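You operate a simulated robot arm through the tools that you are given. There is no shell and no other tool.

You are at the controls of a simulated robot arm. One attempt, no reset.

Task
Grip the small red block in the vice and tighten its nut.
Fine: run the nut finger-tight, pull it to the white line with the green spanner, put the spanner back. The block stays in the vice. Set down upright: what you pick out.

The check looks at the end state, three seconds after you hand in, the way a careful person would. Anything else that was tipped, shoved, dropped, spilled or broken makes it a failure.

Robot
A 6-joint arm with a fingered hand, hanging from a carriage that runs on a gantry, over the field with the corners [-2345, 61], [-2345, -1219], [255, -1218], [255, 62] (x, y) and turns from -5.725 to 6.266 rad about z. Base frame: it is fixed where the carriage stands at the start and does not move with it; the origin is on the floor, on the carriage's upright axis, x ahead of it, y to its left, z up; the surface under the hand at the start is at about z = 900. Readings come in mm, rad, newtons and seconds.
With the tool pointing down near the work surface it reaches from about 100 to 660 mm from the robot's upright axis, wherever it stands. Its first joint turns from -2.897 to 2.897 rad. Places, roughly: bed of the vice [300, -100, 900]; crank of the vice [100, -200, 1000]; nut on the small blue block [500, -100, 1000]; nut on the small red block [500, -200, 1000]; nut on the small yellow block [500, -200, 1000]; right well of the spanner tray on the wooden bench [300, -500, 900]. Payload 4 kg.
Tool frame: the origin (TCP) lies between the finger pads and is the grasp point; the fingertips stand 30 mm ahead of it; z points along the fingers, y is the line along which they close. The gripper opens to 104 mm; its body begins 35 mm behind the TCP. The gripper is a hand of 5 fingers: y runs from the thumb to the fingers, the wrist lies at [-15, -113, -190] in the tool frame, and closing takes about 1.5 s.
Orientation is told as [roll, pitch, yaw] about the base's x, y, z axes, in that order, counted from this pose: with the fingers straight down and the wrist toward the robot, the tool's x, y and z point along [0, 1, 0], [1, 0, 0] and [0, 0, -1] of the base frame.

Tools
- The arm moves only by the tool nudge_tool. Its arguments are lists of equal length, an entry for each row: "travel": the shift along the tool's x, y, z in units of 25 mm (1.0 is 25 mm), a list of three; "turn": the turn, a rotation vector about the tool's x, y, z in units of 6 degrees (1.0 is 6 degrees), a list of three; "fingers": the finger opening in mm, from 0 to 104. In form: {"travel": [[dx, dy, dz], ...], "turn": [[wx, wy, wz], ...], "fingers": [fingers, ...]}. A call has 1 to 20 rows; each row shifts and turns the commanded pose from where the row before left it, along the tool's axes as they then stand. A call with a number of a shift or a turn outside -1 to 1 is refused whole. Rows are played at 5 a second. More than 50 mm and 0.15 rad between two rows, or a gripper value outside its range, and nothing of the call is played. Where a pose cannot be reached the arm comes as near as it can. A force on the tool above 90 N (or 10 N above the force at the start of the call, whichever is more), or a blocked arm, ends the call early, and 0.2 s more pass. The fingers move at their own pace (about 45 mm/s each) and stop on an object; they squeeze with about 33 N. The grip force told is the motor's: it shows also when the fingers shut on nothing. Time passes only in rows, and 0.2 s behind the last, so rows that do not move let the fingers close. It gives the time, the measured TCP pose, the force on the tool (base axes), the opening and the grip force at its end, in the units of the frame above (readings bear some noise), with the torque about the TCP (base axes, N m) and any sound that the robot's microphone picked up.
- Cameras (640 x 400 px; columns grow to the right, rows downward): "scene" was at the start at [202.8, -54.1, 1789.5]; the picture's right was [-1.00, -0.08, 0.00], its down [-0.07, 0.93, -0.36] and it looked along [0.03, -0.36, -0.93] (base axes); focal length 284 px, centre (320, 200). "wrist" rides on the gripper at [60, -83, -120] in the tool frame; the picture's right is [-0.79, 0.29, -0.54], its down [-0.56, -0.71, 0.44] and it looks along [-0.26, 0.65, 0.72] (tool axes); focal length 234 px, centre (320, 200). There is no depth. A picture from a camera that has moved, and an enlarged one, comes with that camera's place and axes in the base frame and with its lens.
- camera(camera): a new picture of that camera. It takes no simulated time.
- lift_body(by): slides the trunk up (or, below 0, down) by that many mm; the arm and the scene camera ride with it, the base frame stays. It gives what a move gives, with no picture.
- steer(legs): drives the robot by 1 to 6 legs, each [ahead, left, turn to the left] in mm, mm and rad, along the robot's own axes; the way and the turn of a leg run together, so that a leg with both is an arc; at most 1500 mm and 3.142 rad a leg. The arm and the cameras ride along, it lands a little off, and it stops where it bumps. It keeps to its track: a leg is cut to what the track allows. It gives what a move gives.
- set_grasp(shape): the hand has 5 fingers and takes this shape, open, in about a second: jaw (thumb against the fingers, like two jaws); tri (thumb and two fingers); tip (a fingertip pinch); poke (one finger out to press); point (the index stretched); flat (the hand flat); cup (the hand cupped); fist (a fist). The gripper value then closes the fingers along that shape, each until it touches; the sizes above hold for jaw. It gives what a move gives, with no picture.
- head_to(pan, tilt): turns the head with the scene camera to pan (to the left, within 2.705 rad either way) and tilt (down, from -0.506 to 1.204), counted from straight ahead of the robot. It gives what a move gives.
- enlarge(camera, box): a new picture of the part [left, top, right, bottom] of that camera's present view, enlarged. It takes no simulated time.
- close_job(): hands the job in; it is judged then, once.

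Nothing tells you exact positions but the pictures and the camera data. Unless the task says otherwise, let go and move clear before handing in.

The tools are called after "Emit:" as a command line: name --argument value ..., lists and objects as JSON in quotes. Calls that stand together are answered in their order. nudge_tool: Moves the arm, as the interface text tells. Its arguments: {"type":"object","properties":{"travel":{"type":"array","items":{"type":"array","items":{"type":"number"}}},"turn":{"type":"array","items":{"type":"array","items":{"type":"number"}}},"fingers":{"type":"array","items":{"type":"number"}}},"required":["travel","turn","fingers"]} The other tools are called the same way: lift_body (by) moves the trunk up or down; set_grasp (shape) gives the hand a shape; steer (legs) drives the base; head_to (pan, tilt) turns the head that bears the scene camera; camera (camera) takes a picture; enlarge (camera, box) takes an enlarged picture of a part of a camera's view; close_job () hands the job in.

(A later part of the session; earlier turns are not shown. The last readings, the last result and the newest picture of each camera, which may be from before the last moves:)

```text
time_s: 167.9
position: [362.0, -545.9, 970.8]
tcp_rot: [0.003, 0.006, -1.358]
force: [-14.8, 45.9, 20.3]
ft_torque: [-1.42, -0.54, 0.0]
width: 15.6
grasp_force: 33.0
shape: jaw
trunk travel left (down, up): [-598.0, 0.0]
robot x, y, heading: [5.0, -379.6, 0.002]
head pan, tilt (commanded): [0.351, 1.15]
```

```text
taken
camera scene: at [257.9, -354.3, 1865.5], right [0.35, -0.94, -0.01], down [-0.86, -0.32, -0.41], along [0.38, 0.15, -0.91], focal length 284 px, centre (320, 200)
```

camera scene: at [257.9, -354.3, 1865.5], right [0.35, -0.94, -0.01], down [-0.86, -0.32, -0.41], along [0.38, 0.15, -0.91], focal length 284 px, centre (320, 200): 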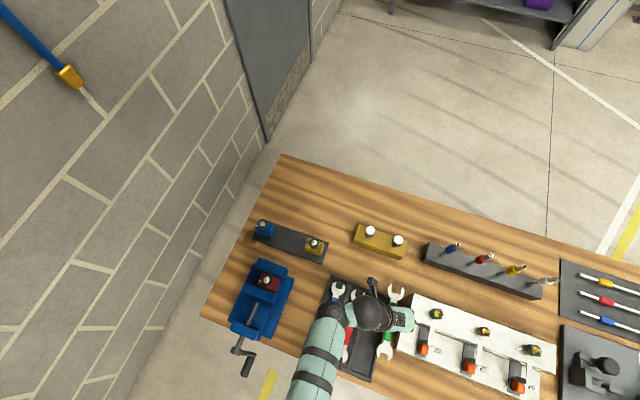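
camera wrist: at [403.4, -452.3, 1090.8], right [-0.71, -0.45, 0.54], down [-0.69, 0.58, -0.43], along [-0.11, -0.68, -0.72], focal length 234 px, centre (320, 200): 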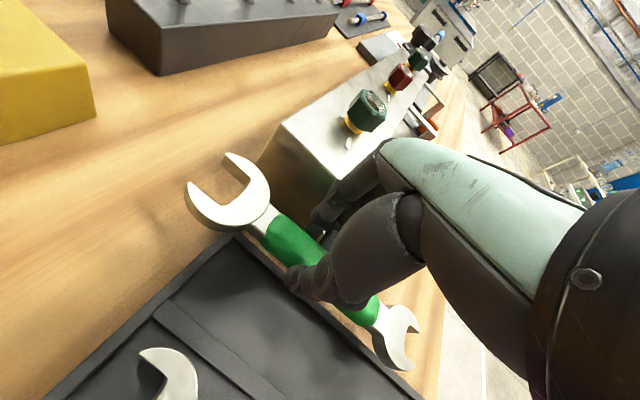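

The reach limit pulled the hand off its path and the fingers bumped the silver fixture. I'll back away right now and check it.

Emit:
nudge_tool --travel '[[0, -0.6, 0], [0, -0.6, 0], [0, -0.6, 0], [0, 0, 0]]' --turn '[[0, 0, 0], [0, 0, 0], [0, 0, 0], [0, 0, 0]]' --fingers '[8, 8, 8, 8]'

Emit:
camera --camera "wrist"

Emit:
camera --camera "scene"

Emit:
enlarge --camera "scene" --box '[380, 280, 560, 400]'

```text
time_s: 168.9
position: [353.6, -512.5, 972.2]
tcp_rot: [0.003, -0.001, -1.362]
force: [0.1, -0.6, -2.5]
ft_torque: [-0.04, -0.05, 0.05]
width: 17.2
grasp_force: 32.8
shape: jaw
trunk travel left (down, up): [-598.0, 0.0]
robot x, y, heading: [4.6, -380.8, 0.006]
head pan, tilt (commanded): [0.351, 1.15]
```

```text
taken
camera wrist: at [394.5, -418.1, 1091.5], right [-0.71, -0.44, 0.54], down [-0.69, 0.58, -0.44], along [-0.12, -0.69, -0.72], focal length 234 px, centre (320, 200)
```

wrist: 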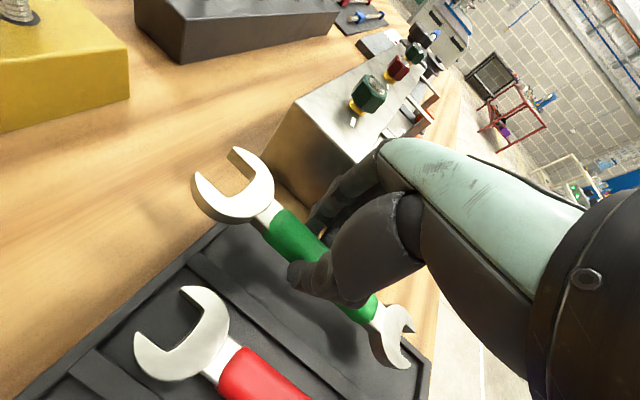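

```text
taken
camera scene: at [258.6, -357.4, 1865.3], right [0.35, -0.94, 0.0], down [-0.86, -0.32, -0.41], along [0.38, 0.14, -0.91], focal length 284 px, centre (320, 200)
```

scene: 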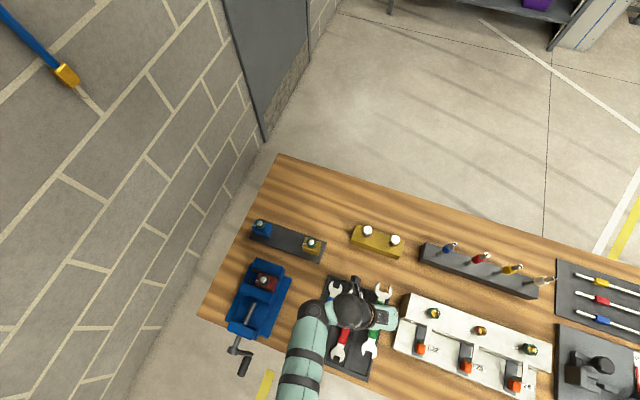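

```text
3.33 times, centred on (470, 340) of scene
camera zoom: at [258.6, -357.4, 1865.3], right [0.35, -0.94, 0.0], down [-0.86, -0.32, -0.41], along [0.38, 0.14, -0.91], focal length 948 px, centre (-180, -267)
```

zoom: 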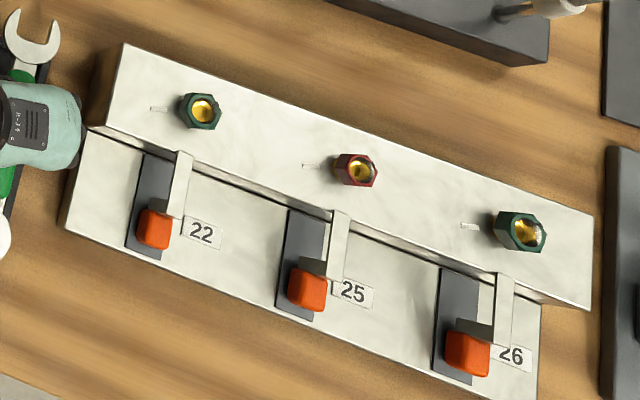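

Emit:
enlarge --camera "wrist" --box '[230, 80, 350, 200]'

Emit:
enlarge --camera "scene" --box '[370, 285, 430, 355]'

```text
3.33 times, centred on (290, 140) of wrist
camera zoom: at [394.5, -418.1, 1091.5], right [-0.71, -0.44, 0.54], down [-0.69, 0.58, -0.44], along [-0.12, -0.69, -0.72], focal length 781 px, centre (420, 400)
```

zoom: 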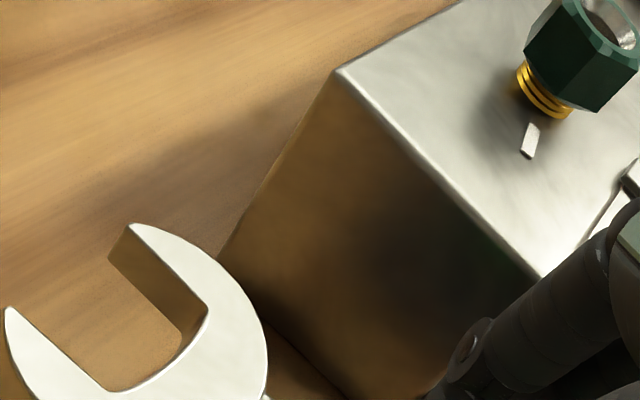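

```text
5.71 times, centred on (400, 320) of scene
camera zoom: at [258.6, -357.4, 1865.3], right [0.35, -0.94, 0.0], down [-0.86, -0.32, -0.41], along [0.38, 0.14, -0.91], focal length 1625 px, centre (-137, -486)
```

zoom: 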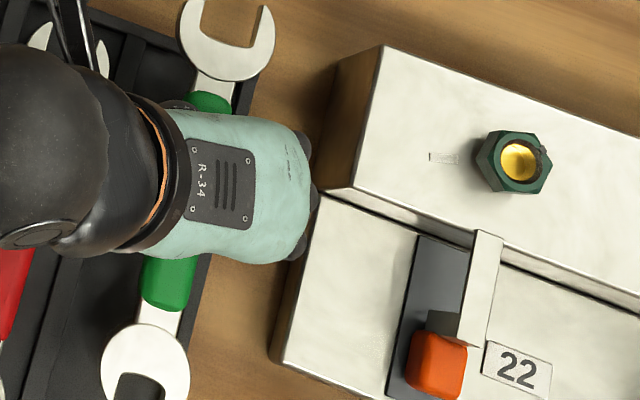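

By scene-camera triangulation the silver fixture hasn't moved (its face is still at y≈-578). Now I'll re-measure the spanner in the hand before placing it.

Emit:
enlarge --camera "wrist" --box '[180, 140, 340, 260]'

Emit:
enlarge --camera "wrist" --box '[330, 280, 450, 380]'

Emit:
enlarge --camera "scene" --box '[340, 270, 410, 370]'

```text
3.33 times, centred on (260, 200) of wrist
camera zoom: at [394.5, -418.1, 1091.5], right [-0.71, -0.44, 0.54], down [-0.69, 0.58, -0.44], along [-0.12, -0.69, -0.72], focal length 781 px, centre (520, 200)
```

zoom: 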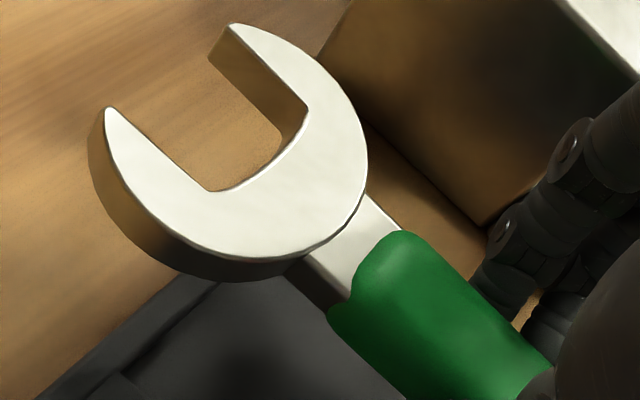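

```text
4.00 times, centred on (390, 330) of wrist
camera zoom: at [394.5, -418.1, 1091.5], right [-0.71, -0.44, 0.54], down [-0.69, 0.58, -0.44], along [-0.12, -0.69, -0.72], focal length 937 px, centre (40, -320)
```

zoom: 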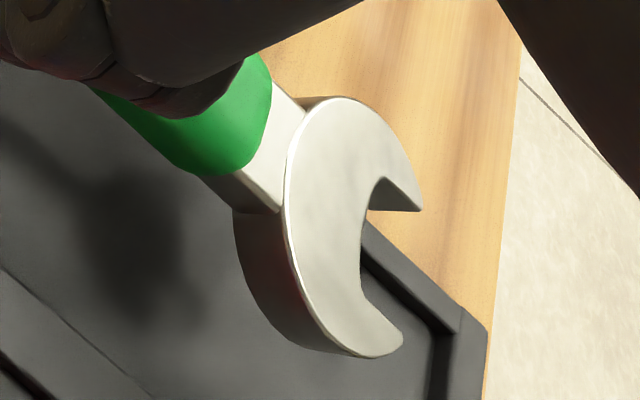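

```text
4.00 times, centred on (375, 320) of scene
camera zoom: at [258.6, -357.4, 1865.3], right [0.35, -0.94, 0.0], down [-0.86, -0.32, -0.41], along [0.38, 0.14, -0.91], focal length 1137 px, centre (100, -280)
```

zoom: 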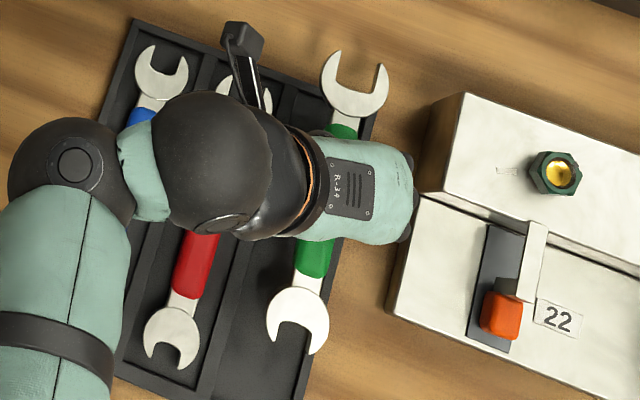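

Emit:
nudge_tool --travel '[[-0.765, -0.325, 0], [-0.765, -0.325, 0], [0, 0, 0], [0, 0, 0], [0, 0, 0]]' --turn '[[0, 0, 0], [0, 0, 0], [0, -0.6, 0.2], [0, -0.57, 0.22], [0, 0, 0]]' --fingers '[8, 8, 8, 8, 8]'

Emit:
camera --camera "wrist"

Emit:
enlarge --camera "scene" --box '[330, 270, 400, 370]'

```text
time_s: 170.1
position: [313.6, -502.7, 974.0]
tcp_rot: [-0.121, -0.003, -1.406]
force: [-0.2, -0.4, -2.5]
ft_torque: [0.01, -0.02, 0.01]
width: 17.2
grasp_force: 32.7
shape: jaw
trunk travel left (down, up): [-598.0, 0.0]
robot x, y, heading: [5.3, -377.4, 0.002]
head pan, tilt (commanded): [0.351, 1.15]
```

```text
taken
camera wrist: at [372.3, -407.8, 1083.2], right [-0.66, -0.4, 0.63], down [-0.71, 0.6, -0.37], along [-0.23, -0.7, -0.68], focal length 234 px, centre (320, 200)
```

wrist: 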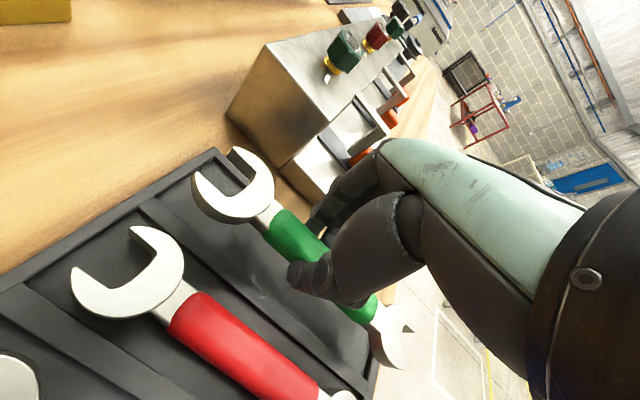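

```text
4.00 times, centred on (365, 320) of scene
camera zoom: at [258.6, -357.3, 1865.4], right [0.35, -0.94, 0.0], down [-0.86, -0.32, -0.41], along [0.38, 0.14, -0.91], focal length 1137 px, centre (140, -280)
```

zoom: 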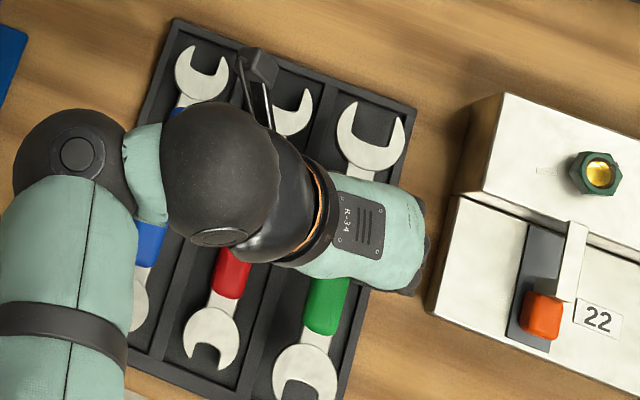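

Emit:
nudge_tool --travel '[[0.007, 0.08, 0], [0.046, 0, 0.37], [0.046, 0, 0.37], [0.046, 0, 0.37], [0, 0, 0]]' --turn '[[0, 0, 0.23], [0, 0, 0], [0, 0, 0], [0, 0, 0], [0, 0, 0]]' --fingers '[8, 8, 8, 8, 8]'

Emit:
camera --camera "wrist"

Emit:
enlarge --camera "wrist" --box '[160, 120, 420, 360]'

Emit:
enlarge --camera "scene" --box '[330, 270, 400, 370]'

```text
time_s: 171.3
position: [314.7, -504.6, 945.0]
tcp_rot: [-0.119, -0.007, -1.43]
force: [0.0, 0.1, -2.0]
ft_torque: [0.02, -0.02, 0.0]
width: 17.2
grasp_force: 32.9
shape: jaw
trunk travel left (down, up): [-598.0, 0.0]
robot x, y, heading: [6.7, -376.6, 0.003]
head pan, tilt (commanded): [0.351, 1.15]
```

```text
taken
camera wrist: at [375.2, -411.3, 1054.8], right [-0.67, -0.38, 0.63], down [-0.7, 0.61, -0.37], along [-0.25, -0.69, -0.68], focal length 234 px, centre (320, 200)
```

wrist: 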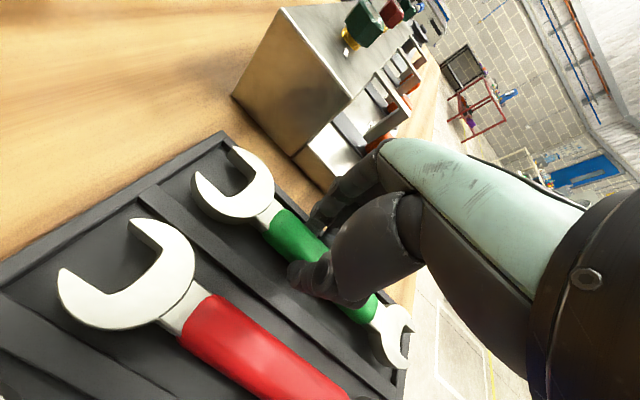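

```text
1.67 times, centred on (290, 240) of wrist
camera zoom: at [375.2, -411.3, 1054.8], right [-0.67, -0.38, 0.63], down [-0.7, 0.61, -0.37], along [-0.25, -0.69, -0.68], focal length 390 px, centre (370, 133)
```

zoom: 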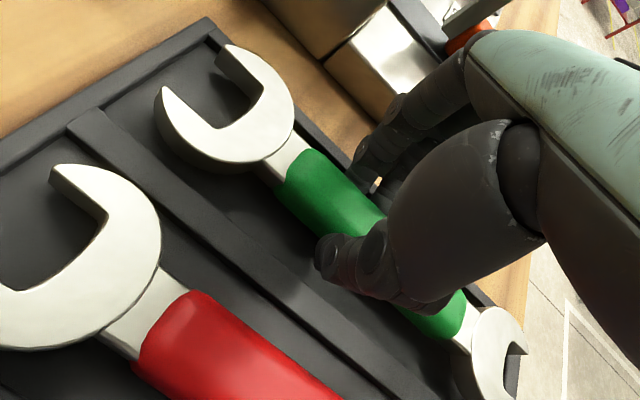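

```text
4.00 times, centred on (365, 320) of scene
camera zoom: at [258.6, -357.3, 1865.4], right [0.35, -0.94, 0.0], down [-0.86, -0.32, -0.41], along [0.38, 0.14, -0.91], focal length 1137 px, centre (140, -280)
```

zoom: 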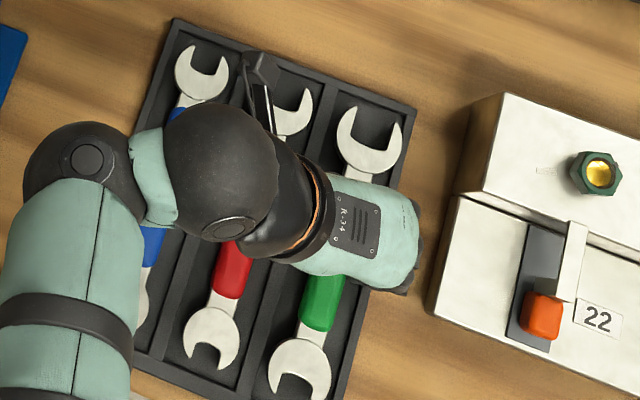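

Emit:
nudge_tool --travel '[[0.015, 0, 0.12], [0, 0, 0]]' --turn '[[0, 0, 0], [0, 0, 0]]' --fingers '[8, 8]'

Emit:
nudge_tool --travel '[[0.01, 0, 0.08], [0, 0, 0]]' --turn '[[0, 0, 0], [0, 0, 0]]' --fingers '[8, 8]'

Emit:
nudge_tool --travel '[[0.01, 0, 0.08], [0, 0, 0]]' --turn '[[0, 0, 0], [0, 0, 0]]' --fingers '[8, 8]'

Emit:
enlarge --camera "wrist" --box '[160, 120, 420, 360]'

```text
time_s: 171.9
position: [315.4, -505.6, 941.5]
tcp_rot: [-0.119, -0.007, -1.431]
force: [-2.2, 0.0, 1.5]
ft_torque: [0.01, -0.06, -0.04]
width: 17.5
grasp_force: 33.1
shape: jaw
trunk travel left (down, up): [-598.0, 0.0]
robot x, y, heading: [2.9, -378.7, 0.004]
head pan, tilt (commanded): [0.351, 1.15]
```

```text
time_s: 172.5
position: [314.0, -505.8, 940.8]
tcp_rot: [-0.117, -0.008, -1.431]
force: [-6.1, 2.2, 23.8]
ft_torque: [0.1, 0.12, -0.02]
width: 18.8
grasp_force: 32.6
shape: jaw
trunk travel left (down, up): [-598.0, 0.0]
robot x, y, heading: [1.3, -383.6, 0.001]
head pan, tilt (commanded): [0.351, 1.15]
```

```text
time_s: 173.1
position: [315.0, -505.5, 938.4]
tcp_rot: [-0.117, -0.008, -1.434]
force: [-9.2, 3.8, 46.5]
ft_torque: [0.22, 0.22, -0.11]
width: 21.2
grasp_force: 33.2
shape: jaw
trunk travel left (down, up): [-598.0, 0.0]
robot x, y, heading: [6.5, -378.2, 0.002]
head pan, tilt (commanded): [0.351, 1.15]
```

```text
1.67 times, centred on (290, 240) of wrist
camera zoom: at [375.9, -412.0, 1049.4], right [-0.67, -0.38, 0.63], down [-0.7, 0.61, -0.37], along [-0.25, -0.69, -0.68], focal length 390 px, centre (370, 133)
```

zoom: 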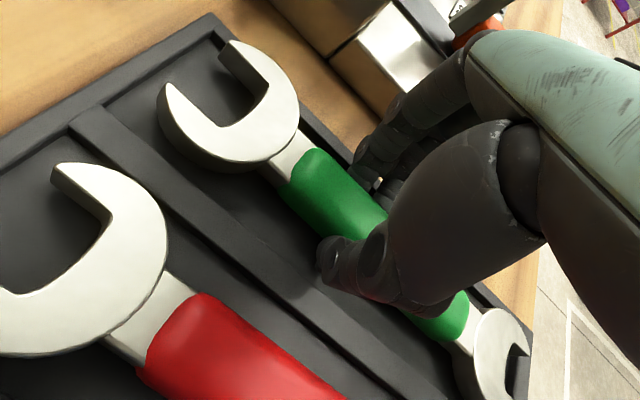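

There's contact now. I'll ease up slightly, open the fingers a little and lift away gently.

Emit:
nudge_tool --travel '[[-0.012, 0, -0.1], [0, 0, 0], [0, 0, 0], [0, 0, 0]]' --turn '[[0, 0, 0], [0, 0, 0], [0, 0, 0], [0, 0, 0]]' --fingers '[8, 20, 26, 28]'

Emit:
enlarge --camera "wrist" --box '[160, 120, 420, 360]'

```text
time_s: 174.1
position: [311.4, -504.6, 938.9]
tcp_rot: [-0.124, -0.007, -1.429]
force: [0.9, 0.7, 0.8]
ft_torque: [0.05, -0.02, -0.02]
width: 28.2
grasp_force: 0.0
shape: jaw
trunk travel left (down, up): [-598.0, 0.0]
robot x, y, heading: [3.4, -379.8, 0.004]
head pan, tilt (commanded): [0.351, 1.15]
```

```text
1.67 times, centred on (290, 240) of wrist
camera zoom: at [374.3, -411.5, 1049.2], right [-0.67, -0.38, 0.64], down [-0.7, 0.61, -0.37], along [-0.25, -0.69, -0.68], focal length 390 px, centre (370, 133)
```

zoom: 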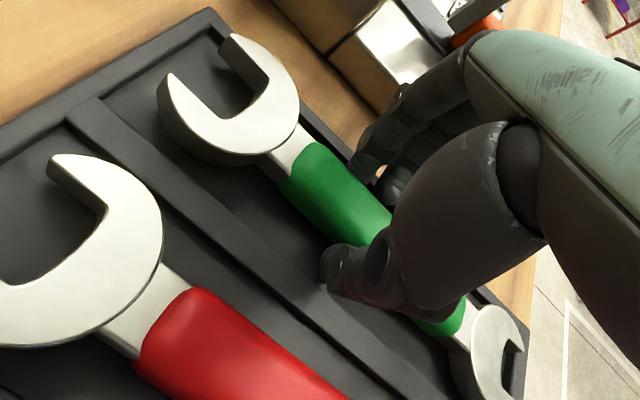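

Emit:
nudge_tool --travel '[[-0.03, 0, -0.25], [-0.03, 0, -0.25], [-0.06, 0, -0.5], [-0.1, 0, -0.8], [-0.1, 0, -0.8], [-0.1, 0, -0.8], [0, 0, 0]]' --turn '[[0, 0, 0], [0, 0, 0], [0, 0, 0], [0, 0.6, 0], [0, 0.57, 0], [0, 0, 0], [0, 0, 0]]' --fingers '[30, 32, 40, 50, 60, 60, 60]'

Emit:
camera --camera "wrist"

Emit:
enlarge --camera "wrist" --box '[150, 150, 360, 300]'

Emit:
enlarge --camera "scene" --box '[320, 265, 400, 385]'

```text
time_s: 175.7
position: [311.4, -514.4, 1010.7]
tcp_rot: [0.005, -0.007, -1.429]
force: [-0.6, 0.9, -0.3]
ft_torque: [0.01, -0.02, -0.02]
width: 59.5
grasp_force: 0.1
shape: jaw
out of reach, approached as far as the arm can: row 6
trunk travel left (down, up): [-598.0, 0.0]
robot x, y, heading: [3.4, -381.6, 0.006]
head pan, tilt (commanded): [0.351, 1.15]
```

```text
taken
camera wrist: at [358.8, -423.3, 1130.5], right [-0.74, -0.39, 0.54], down [-0.65, 0.62, -0.44], along [-0.16, -0.68, -0.72], focal length 234 px, centre (320, 200)
```

wrist: 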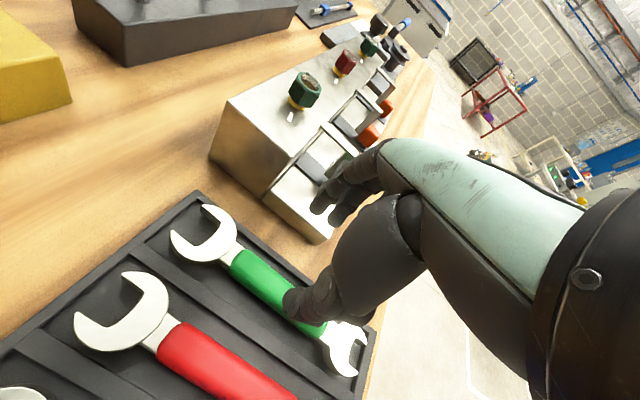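

```text
2.67 times, centred on (255, 225) of wrist
camera zoom: at [358.8, -423.3, 1130.5], right [-0.74, -0.39, 0.54], down [-0.65, 0.62, -0.44], along [-0.16, -0.68, -0.72], focal length 624 px, centre (493, 133)
```

zoom: 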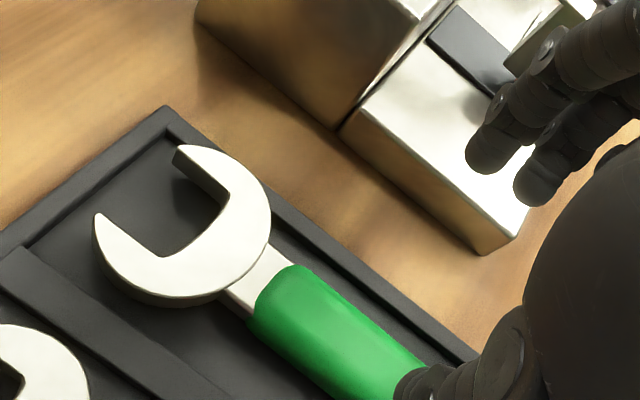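

```text
3.33 times, centred on (360, 325) of scene
camera zoom: at [258.6, -357.3, 1865.4], right [0.35, -0.94, 0.0], down [-0.86, -0.32, -0.41], along [0.38, 0.14, -0.91], focal length 948 px, centre (187, -217)
```

zoom: 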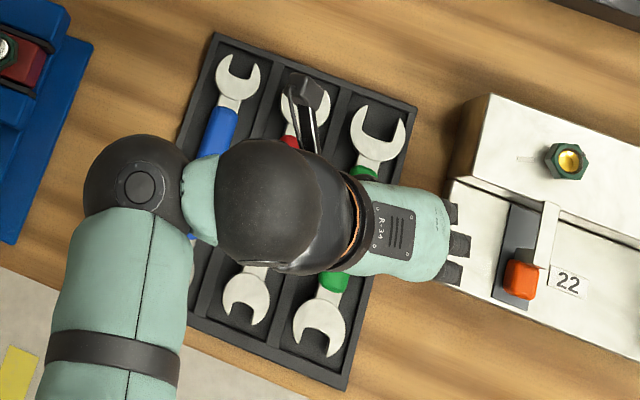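

The green spanner is back flat in its well. Next I want to retighten the vice, since the block could slide. I'll move the hand clear of the tray first.

Emit:
nudge_tool --travel '[[0, -0.8, 0], [0, -0.8, 0], [0, -0.8, 0], [0, -0.8, 0], [0, 0, 0]]' --turn '[[0, 0, 0], [0, 0, 0], [0, 0, 0], [0, 0, 0], [0, 0, 0]]' --fingers '[60, 60, 60, 60, 60]'

Emit:
nudge_tool --travel '[[0, 0, 0], [0, 0, 0], [0, 0, 0], [0, 0, 0], [0, 0, 0], [0, 0, 0], [0, 0, 0], [0, 0, 0], [0, 0, 0], [0, 0, 0], [0, 0, 0], [0, 0, 0], [0, 0, 0], [0, 0, 0]]' --turn '[[0, 0, -1], [0, 0, -1], [0, 0, -1], [0, 0, -1], [0, 0, -1], [0, 0, -1], [0, 0, -1], [0, 0, -1], [0, 0, -1], [0, 0, -1], [0, 0, -1], [0, 0, -1], [0, 0, -1], [0, 0, -0.65]]' --fingers '[60, 60, 60, 60, 60, 60, 60, 60, 60, 60, 60, 60, 60, 60]'

Emit:
camera --camera "wrist"

Emit:
camera --camera "scene"

Emit:
enlarge --camera "scene" --box '[300, 260, 400, 390]'

```text
time_s: 176.9
position: [310.2, -456.2, 975.7]
tcp_rot: [0.006, -0.004, -1.431]
force: [0.0, -0.6, -0.5]
ft_torque: [-0.01, -0.02, 0.0]
width: 59.4
grasp_force: 0.1
shape: jaw
out of reach, approached as far as the arm can: row 1, 2, 3, 4
trunk travel left (down, up): [-598.0, 0.0]
robot x, y, heading: [3.5, -384.6, -0.005]
head pan, tilt (commanded): [0.351, 1.15]
```

```text
time_s: 179.9
position: [309.2, -457.2, 977.6]
tcp_rot: [-0.008, -0.003, 0.0]
force: [0.3, -0.3, -0.3]
ft_torque: [-0.01, -0.04, 0.0]
width: 59.8
grasp_force: 0.1
shape: jaw
trunk travel left (down, up): [-598.0, 0.0]
robot x, y, heading: [3.0, -377.7, -0.002]
head pan, tilt (commanded): [0.351, 1.15]
```

```text
taken
camera wrist: at [225.8, -395.5, 1095.6], right [0.29, -0.79, 0.55], down [-0.7, -0.56, -0.44], along [0.65, -0.26, -0.71], focal length 234 px, centre (320, 200)
```

wrist: 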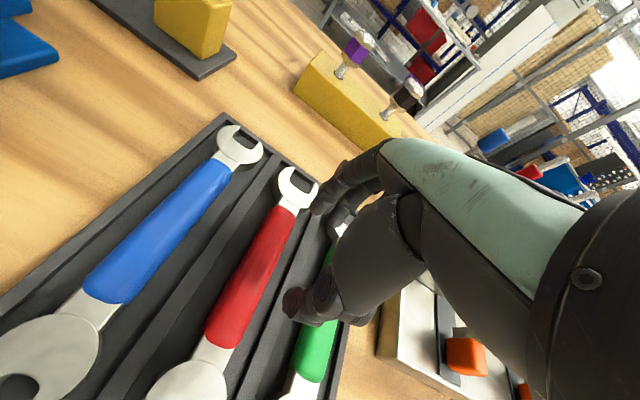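

```text
taken
camera scene: at [258.6, -357.3, 1865.4], right [0.35, -0.94, 0.0], down [-0.86, -0.32, -0.41], along [0.38, 0.14, -0.91], focal length 284 px, centre (320, 200)
```

scene: 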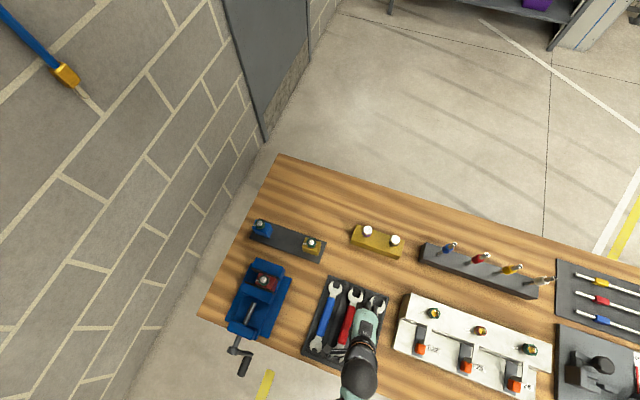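

```text
3.08 times, centred on (350, 325) of scene
camera zoom: at [258.6, -357.3, 1865.4], right [0.35, -0.94, 0.0], down [-0.86, -0.32, -0.41], along [0.38, 0.14, -0.91], focal length 875 px, centre (228, -185)
```

zoom: 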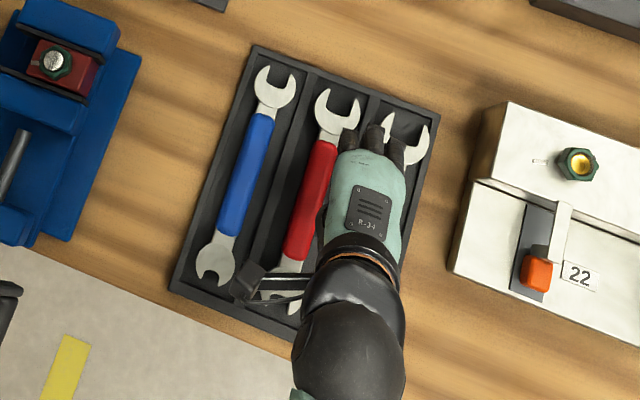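

Emit:
nudge_tool --travel '[[0, 0, -1], [0, 0, -1], [0, 0, -1], [0, 0, -1], [0, 0, 0]]' --turn '[[0, 0, 0], [0, 0, 0], [0, 0, 0], [0, 0, 0], [0, 0, 0]]' --fingers '[60, 60, 60, 60, 60]'

Emit:
steer --legs '[[-440, 121, 0]]'

Emit:
set_grasp --shape "tri"

Emit:
nudge_tool --travel '[[0, 0, 0], [0, 0, 0], [0, 0, 0], [0, 0, 0], [0, 0, 0], [0, 0, 0], [0, 0, 0], [0, 0, 0], [0, 0, 0], [0, 0, 0], [0, 0, 0], [0, 0, 0], [0, 0, 0], [0, 0, 0], [0, 0, 0]]' --turn '[[0, 0, -1], [0, 0, -1], [0, 0, -1], [0, 0, -1], [0, 0, -1], [0, 0, -1], [0, 0, -1], [0, 0, -1], [0, 0, -1], [0, 0, -1], [0, 0, -1], [0, 0, -1], [0, 0, -1], [0, 0, -1], [0, 0, -1]]' --fingers '[62, 62, 62, 62, 62, 62, 62, 62, 62, 62, 62, 62, 62, 62, 62]'

Emit:
head_to --pan 0.1 --tilt 1.0

Emit:
camera --camera "scene"

```text
time_s: 181.1
position: [310.9, -455.6, 1075.5]
tcp_rot: [-0.006, -0.003, -0.003]
force: [0.2, 0.7, -0.9]
ft_torque: [0.02, 0.0, 0.0]
width: 59.4
grasp_force: 0.1
shape: jaw
trunk travel left (down, up): [-598.0, 0.0]
robot x, y, heading: [2.0, -378.9, 0.006]
head pan, tilt (commanded): [0.351, 1.15]
```

```text
time_s: 183.8
position: [-125.1, -335.6, 1075.9]
tcp_rot: [-0.006, -0.004, -0.002]
force: [0.1, 0.5, -0.2]
ft_torque: [-0.03, -0.01, 0.03]
width: 59.5
grasp_force: 0.1
shape: jaw
trunk travel left (down, up): [-598.0, 0.0]
robot x, y, heading: [-432.5, -259.0, 0.006]
head pan, tilt (commanded): [0.351, 1.15]
```

```text
time_s: 184.7
position: [-124.1, -334.0, 1076.9]
tcp_rot: [-0.007, -0.004, 0.0]
force: [0.5, 0.2, 0.6]
ft_torque: [0.01, 0.01, -0.02]
width: 103.7
grasp_force: 0.0
shape: tri
trunk travel left (down, up): [-598.0, 0.0]
robot x, y, heading: [-430.3, -261.7, 0.005]
head pan, tilt (commanded): [0.351, 1.15]
```

```text
time_s: 187.9
position: [-73.0, -298.2, 980.1]
tcp_rot: [-0.002, 0.008, 1.572]
force: [-0.2, 0.4, -0.1]
ft_torque: [0.05, 0.0, 0.03]
width: 62.4
grasp_force: 0.1
shape: tri
out of reach, approached as far as the arm can: row 5, 6, 7, 8, 9, 10, 11, 12, 13, 15
trunk travel left (down, up): [-598.0, 0.0]
robot x, y, heading: [-433.1, -259.5, 0.002]
head pan, tilt (commanded): [0.351, 1.15]
```

```text
time_s: 188.7
position: [-73.5, -299.0, 979.5]
tcp_rot: [-0.003, 0.006, 1.569]
force: [0.1, -0.4, 1.1]
ft_torque: [-0.01, 0.01, 0.0]
width: 62.4
grasp_force: 0.1
shape: tri
trunk travel left (down, up): [-598.0, 0.0]
robot x, y, heading: [-430.4, -260.2, 0.007]
head pan, tilt (commanded): [0.099, 1.0]
```

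```text
taken
camera scene: at [-162.6, -250.9, 1875.1], right [0.1, -0.99, 0.0], down [-0.84, -0.09, -0.54], along [0.54, 0.06, -0.84], focal length 284 px, centre (320, 200)
```

scene: 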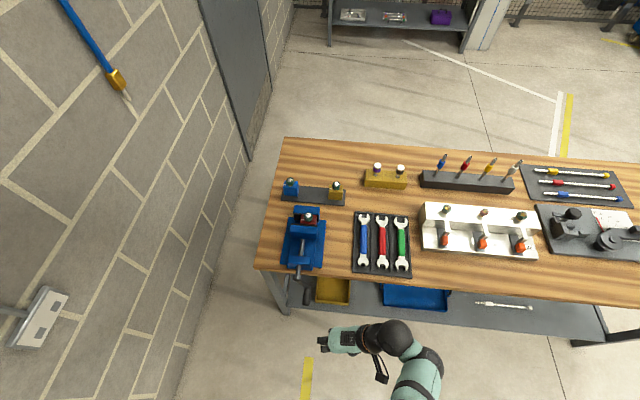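

Emit:
enlarge --camera "scene" --box '[270, 195, 350, 310]'

Emit:
enlarge --camera "scene" --box '[345, 205, 420, 280]'

Emit:
enlarge --camera "scene" --box '[288, 205, 324, 241]'

```text
3.48 times, centred on (310, 252) of scene
camera zoom: at [-162.6, -250.9, 1875.1], right [0.1, -0.99, 0.0], down [-0.84, -0.09, -0.54], along [0.54, 0.06, -0.84], focal length 989 px, centre (355, 17)
```

zoom: 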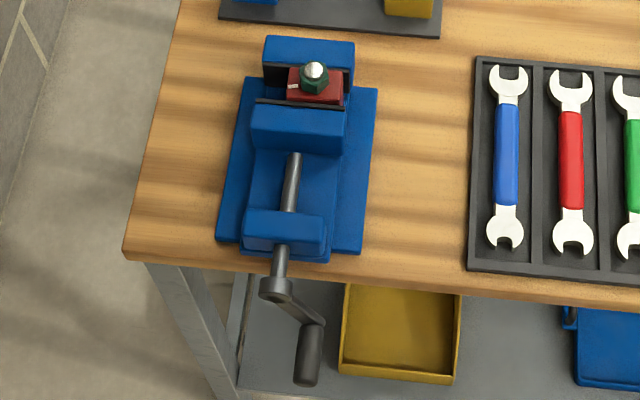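

```text
5.33 times, centred on (382, 242) of scene
camera zoom: at [-162.6, -250.9, 1875.1], right [0.1, -0.99, 0.0], down [-0.84, -0.09, -0.54], along [0.54, 0.06, -0.84], focal length 1516 px, centre (-13, -27)
```

zoom: 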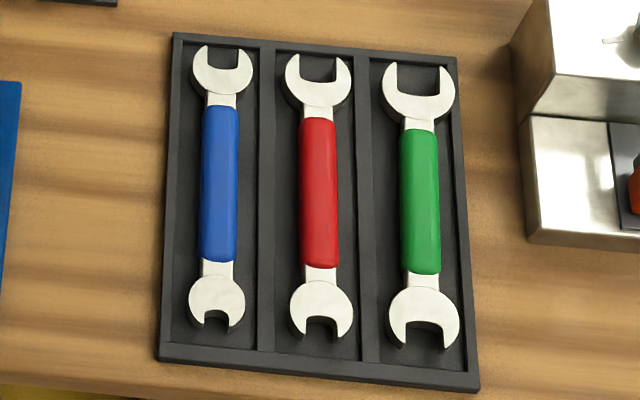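

```text
11.11 times, centred on (306, 223) of scene
camera zoom: at [-162.6, -250.9, 1875.1], right [0.1, -0.99, 0.0], down [-0.84, -0.09, -0.54], along [0.54, 0.06, -0.84], focal length 3159 px, centre (476, -56)
```

zoom: 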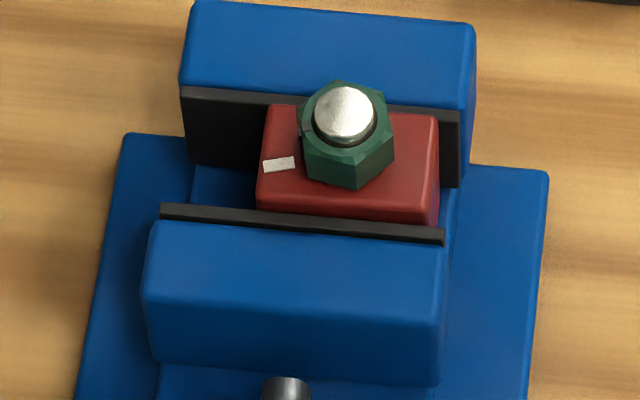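

The spanner sits in its well as before. The crank has eased back to about 65°, so the jaw is slightly loose. I'll position the tilted hand in front of the handle again to retighten it.

Emit:
nudge_tool --travel '[[-0.35, 0.91, 0], [-0.35, 0.91, 0], [-0.35, 0.91, 0], [-0.35, 0.91, 0], [-0.35, 0.91, 0], [0, 0, 0], [0, 0, 0], [0, 0, 0], [0, 0, 0], [0, 0, 0], [0, 0, 0], [0, 0, 0], [0, 0, 0], [0, 0, 0], [0, 0, 0]]' --turn '[[0, 0, 0], [0, 0, 0], [0, 0, 0], [0, 0, 0], [0, 0, 0], [0, -1, 0], [0, -1, 0], [0, -1, 0], [0, -1, 0], [0, -1, 0], [0, -1, 0], [0, -1, 0], [0, -1, 0], [0, -1, 0], [0, -1, 0]]' --fingers '[62, 62, 62, 62, 62, 62, 62, 62, 62, 62, 62, 62, 62, 62, 62]'

Emit:
lift_body --by -120

Emit:
camera --camera "wrist"

Emit:
camera --camera "scene"

```text
time_s: 191.9
position: [-29.1, -185.8, 980.4]
tcp_rot: [-1.056, 0.006, 1.569]
force: [0.1, 0.1, -1.2]
ft_torque: [-0.03, -0.01, 0.01]
width: 62.6
grasp_force: 0.1
shape: tri
trunk travel left (down, up): [-598.0, 0.0]
robot x, y, heading: [-428.0, -262.8, 0.007]
head pan, tilt (commanded): [0.099, 1.0]
```

```text
time_s: 193.4
position: [-29.3, -185.8, 860.0]
tcp_rot: [-1.05, 0.008, 1.569]
force: [-0.7, -0.7, -0.1]
ft_torque: [0.0, -0.01, 0.02]
width: 62.3
grasp_force: 0.1
shape: tri
trunk travel left (down, up): [-478.0, 120.0]
robot x, y, heading: [-433.0, -258.2, 0.009]
head pan, tilt (commanded): [0.099, 1.0]
```

```text
taken
camera wrist: at [-163.2, -269.3, 866.7], right [-0.08, 0.29, 0.95], down [0.65, -0.7, 0.27], along [0.75, 0.65, -0.14], focal length 234 px, centre (320, 200)
```

wrist: 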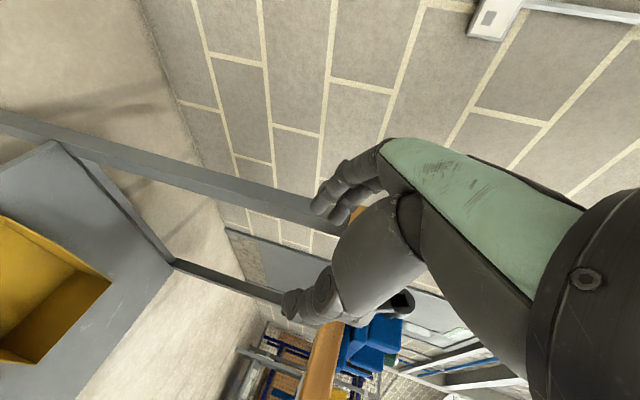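

```text
taken
camera scene: at [-162.5, -250.9, 1755.1], right [0.1, -0.99, 0.0], down [-0.84, -0.09, -0.54], along [0.54, 0.06, -0.84], focal length 284 px, centre (320, 200)
```

scene: 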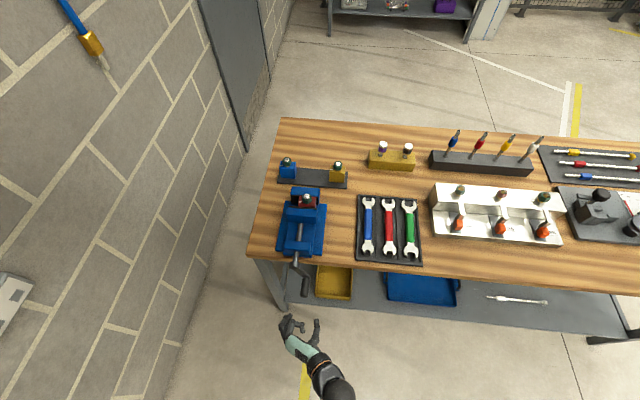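

Emit:
enlarge --camera "scene" --box '[270, 180, 350, 310]'

Emit:
enlarge --camera "scene" --box '[280, 250, 320, 300]'

```text
3.08 times, centred on (310, 245) of scene
camera zoom: at [-162.5, -250.9, 1755.1], right [0.1, -0.99, 0.0], down [-0.84, -0.09, -0.54], along [0.54, 0.06, -0.84], focal length 875 px, centre (351, 62)
```

zoom: 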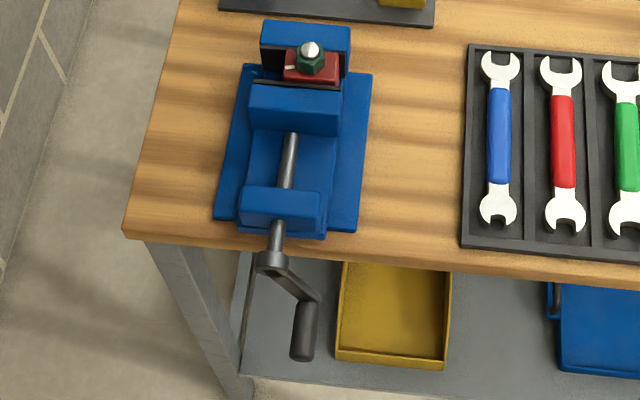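

```text
8.00 times, centred on (300, 275) of scene
camera zoom: at [-162.5, -250.9, 1755.1], right [0.1, -0.99, 0.0], down [-0.84, -0.09, -0.54], along [0.54, 0.06, -0.84], focal length 2275 px, centre (480, -400)
```

zoom: 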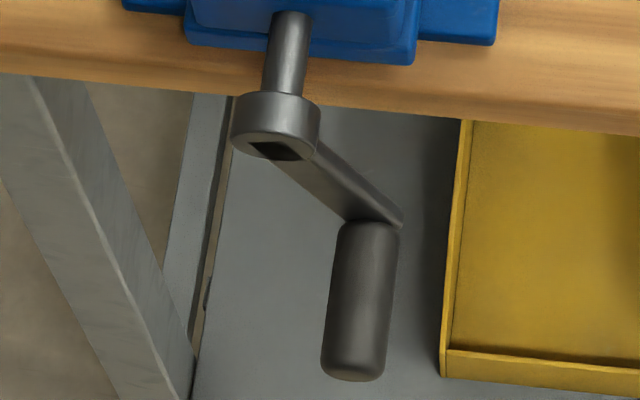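

Emit:
nudge_tool --travel '[[-0.77, 0.33, -0.446], [-0.496, 0, 0.86], [-0.496, 0, 0.86], [-0.496, 0, 0.86], [-0.496, 0, 0.86], [0, 0, 0]]' --turn '[[0, 0, 0], [0, 0, 0], [0, 0, 0], [0, 0, 0], [0, 0, 0], [0, 0, 0]]' --fingers '[62, 62, 62, 62, 62, 62]'

Emit:
enlarge --camera "wrist" --box '[220, 130, 400, 350]'

Emit:
enlarge --camera "scene" --box '[270, 200, 350, 330]'

```text
time_s: 194.8
position: [70.0, -176.4, 882.9]
tcp_rot: [-1.051, 0.008, 1.569]
force: [0.1, 0.3, -0.2]
ft_torque: [0.03, 0.01, 0.01]
width: 62.5
grasp_force: 0.1
shape: tri
trunk travel left (down, up): [-478.0, 120.0]
robot x, y, heading: [-428.9, -262.8, 0.009]
head pan, tilt (commanded): [0.099, 1.0]
```

```text
1.82 times, centred on (310, 240) of wrist
camera zoom: at [-65.2, -260.7, 889.5], right [-0.08, 0.29, 0.95], down [0.65, -0.7, 0.27], along [0.75, 0.65, -0.14], focal length 426 px, centre (338, 127)
```

zoom: 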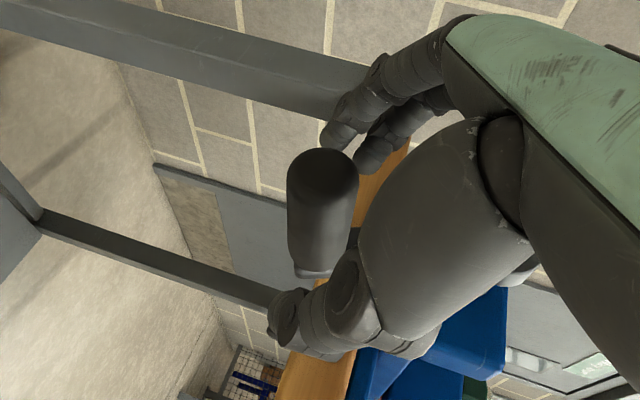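

```text
3.08 times, centred on (310, 265) of scene
camera zoom: at [-162.5, -250.9, 1755.1], right [0.1, -0.99, 0.0], down [-0.84, -0.09, -0.54], along [0.54, 0.06, -0.84], focal length 875 px, centre (351, 0)
```

zoom: 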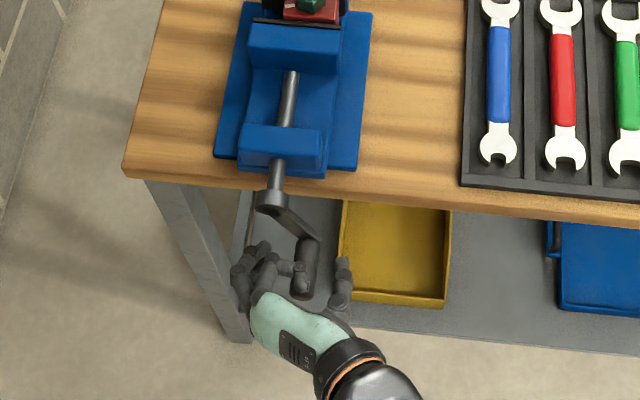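

The handle is between thumb and fingers. I'll close and turn gently through 15°, watching the resistance.

Emit:
nudge_tool --travel '[[0, 0, 0], [0, 0, 0], [0, 0, 0], [0, 0, 0], [0, 0, 0], [0, 0, 0], [0.087, 0.301, 0.05], [0.064, 0.309, 0.037], [0.041, 0.314, 0.023]]' --turn '[[0, 0, 0], [0, 0, 0], [0, 0, 0], [0, 0, 0], [0, 0, 0], [0, 0, 0], [0, 0, 0], [0, 0, 0], [0, 0, 0]]' --fingers '[50, 40, 30, 20, 14, 12, 12, 12, 12]'

Emit:
enlarge --camera "scene" --box '[290, 180, 330, 220]'

Emit:
enlarge --camera "scene" --box '[270, 200, 350, 330]'

```text
time_s: 196.8
position: [70.5, -158.9, 877.5]
tcp_rot: [-1.055, 0.011, 1.565]
force: [-10.4, -18.4, 18.9]
ft_torque: [-0.26, -0.25, -0.57]
width: 17.7
grasp_force: 33.1
shape: tri
trunk travel left (down, up): [-478.0, 120.0]
robot x, y, heading: [-430.3, -260.3, 0.004]
head pan, tilt (commanded): [0.099, 1.0]
```

```text
10.00 times, centred on (310, 200) of scene
camera zoom: at [-163.0, -252.7, 1755.2], right [0.1, -0.99, 0.0], down [-0.84, -0.09, -0.54], along [0.54, 0.05, -0.84], focal length 2843 px, centre (420, 200)
```

zoom: 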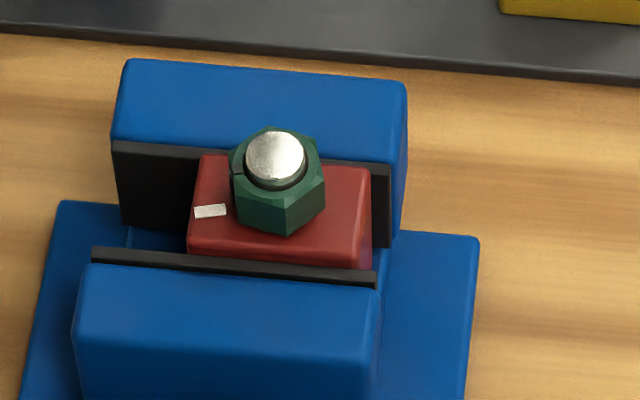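

```text
3.08 times, centred on (310, 265) of scene
camera zoom: at [-163.0, -252.7, 1755.2], right [0.1, -0.99, 0.0], down [-0.84, -0.09, -0.54], along [0.54, 0.05, -0.84], focal length 875 px, centre (351, 0)
```

zoom: 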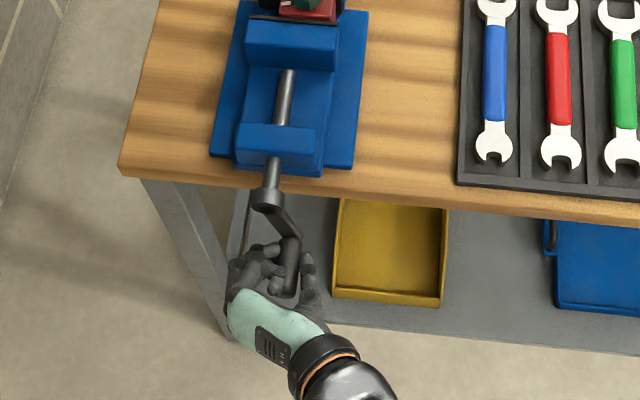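

Emit:
nudge_tool --travel '[[0.017, 0.317, 0.01], [-0.007, 0.318, -0.004]]' --turn '[[0, 0, 0], [0, 0, 0]]' --fingers '[12, 12]'

Emit:
enlarge --camera "scene" --box '[290, 180, 330, 220]'

Emit:
enlarge --camera "scene" --box '[270, 200, 350, 330]'

```text
time_s: 197.4
position: [67.2, -150.2, 873.3]
tcp_rot: [-1.047, 0.016, 1.562]
force: [-11.2, -36.7, 11.4]
ft_torque: [-0.64, -0.1, -1.25]
width: 18.9
grasp_force: 33.1
shape: tri
trunk travel left (down, up): [-478.0, 120.0]
robot x, y, heading: [-432.9, -261.8, -0.001]
head pan, tilt (commanded): [0.099, 1.0]
```

```text
10.00 times, centred on (310, 200) of scene
camera zoom: at [-163.1, -254.2, 1754.7], right [0.1, -0.99, 0.01], down [-0.84, -0.09, -0.54], along [0.54, 0.05, -0.84], focal length 2843 px, centre (420, 200)
```

zoom: 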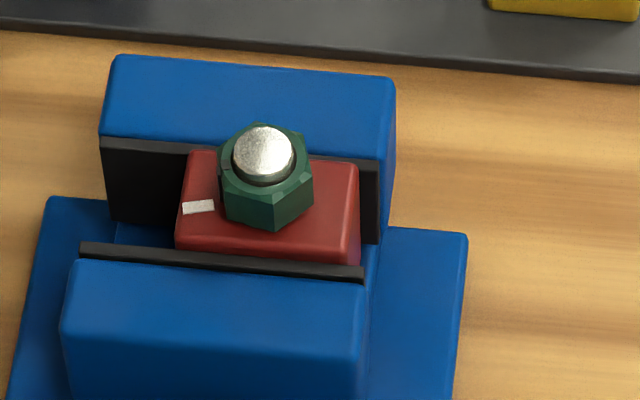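

```text
3.08 times, centred on (310, 265) of scene
camera zoom: at [-163.1, -254.2, 1754.7], right [0.1, -0.99, 0.01], down [-0.84, -0.09, -0.54], along [0.54, 0.05, -0.84], focal length 875 px, centre (351, 0)
```

zoom: 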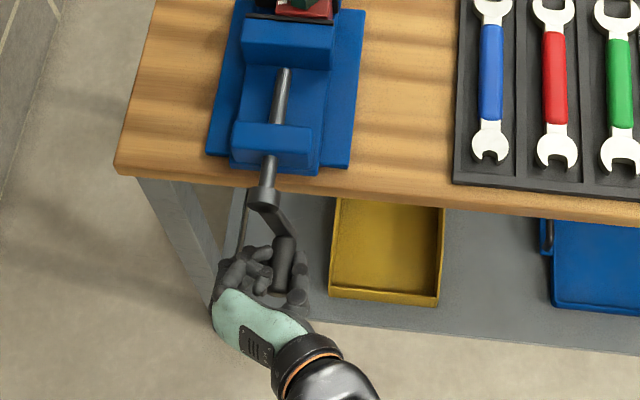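

Emit:
nudge_tool --travel '[[-0.031, 0.315, -0.018], [-0.05, 0.31, -0.03]]' --turn '[[0, 0, 0], [0, 0, 0]]' --fingers '[12, 12]'

Emit:
enlarge --camera "scene" --box '[270, 200, 350, 330]'

```text
time_s: 198.0
position: [68.7, -138.4, 873.6]
tcp_rot: [-1.046, 0.019, 1.556]
force: [-11.6, -45.7, 4.9]
ft_torque: [-0.54, -0.01, -1.26]
width: 29.6
grasp_force: 32.4
shape: tri
trunk travel left (down, up): [-478.0, 120.0]
robot x, y, heading: [-428.7, -262.2, -0.0]
head pan, tilt (commanded): [0.099, 1.0]
```

```text
3.08 times, centred on (310, 265) of scene
camera zoom: at [-163.3, -254.7, 1754.5], right [0.1, -0.99, 0.01], down [-0.84, -0.09, -0.54], along [0.54, 0.05, -0.84], focal length 875 px, centre (351, 0)
```

zoom: 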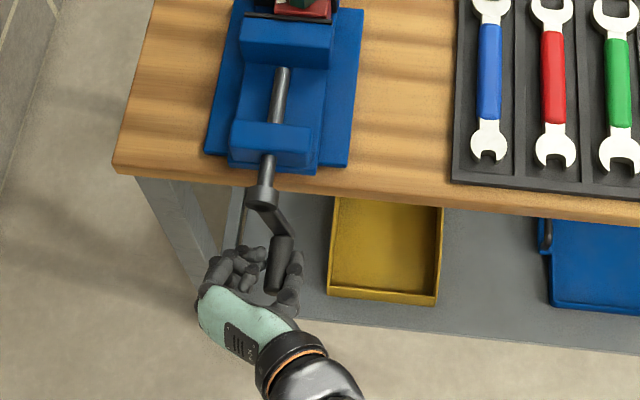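

The crank holds at about 46 N on the handle. Now I'll open the fingers without moving the hand sideways, then withdraw along -x.

Emit:
nudge_tool --travel '[[0, 0, 0], [0, 0, 0], [0, 0, 0], [0, 0, 0]]' --turn '[[0, 0, 0], [0, 0, 0], [0, 0, 0], [0, 0, 0]]' --fingers '[45, 60, 70, 74]'

Emit:
enlarge --camera "scene" --box '[270, 200, 350, 330]'

Emit:
enlarge --camera "wrist" --box '[220, 130, 400, 350]'

```text
time_s: 199.0
position: [68.9, -126.7, 879.4]
tcp_rot: [-1.053, 0.01, 1.569]
force: [-0.9, -15.5, 0.8]
ft_torque: [-0.15, 0.03, -0.14]
width: 79.8
grasp_force: 0.1
shape: tri
trunk travel left (down, up): [-478.0, 120.0]
robot x, y, heading: [-430.4, -262.9, 0.009]
head pan, tilt (commanded): [0.099, 1.0]
```

```text
3.08 times, centred on (310, 265) of scene
camera zoom: at [-162.6, -252.0, 1755.1], right [0.1, -0.99, 0.0], down [-0.84, -0.09, -0.54], along [0.54, 0.05, -0.84], focal length 875 px, centre (351, 0)
```

zoom: 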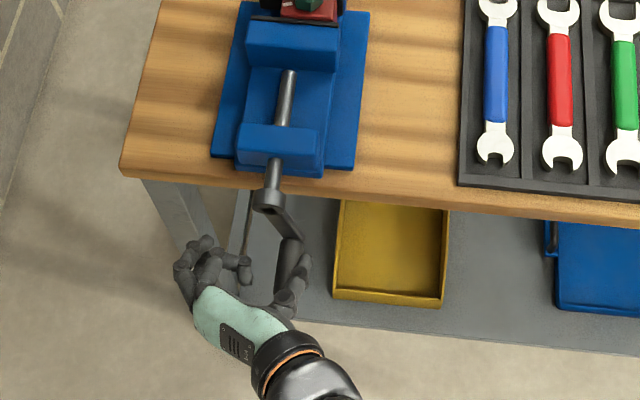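

```text
1.82 times, centred on (310, 240) of wrist
camera zoom: at [-64.2, -209.7, 884.4], right [-0.08, 0.3, 0.95], down [0.65, -0.7, 0.28], along [0.75, 0.64, -0.14], focal length 426 px, centre (338, 127)
```

zoom: 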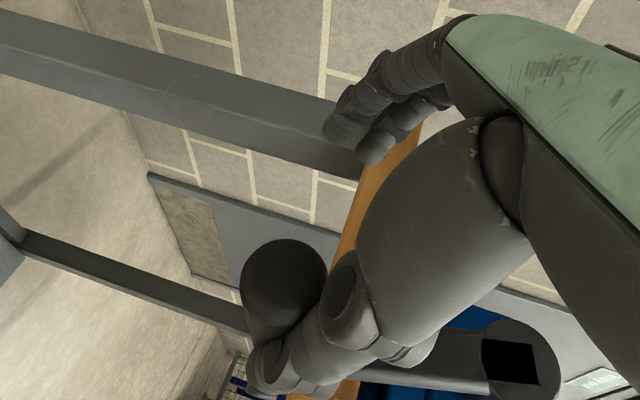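

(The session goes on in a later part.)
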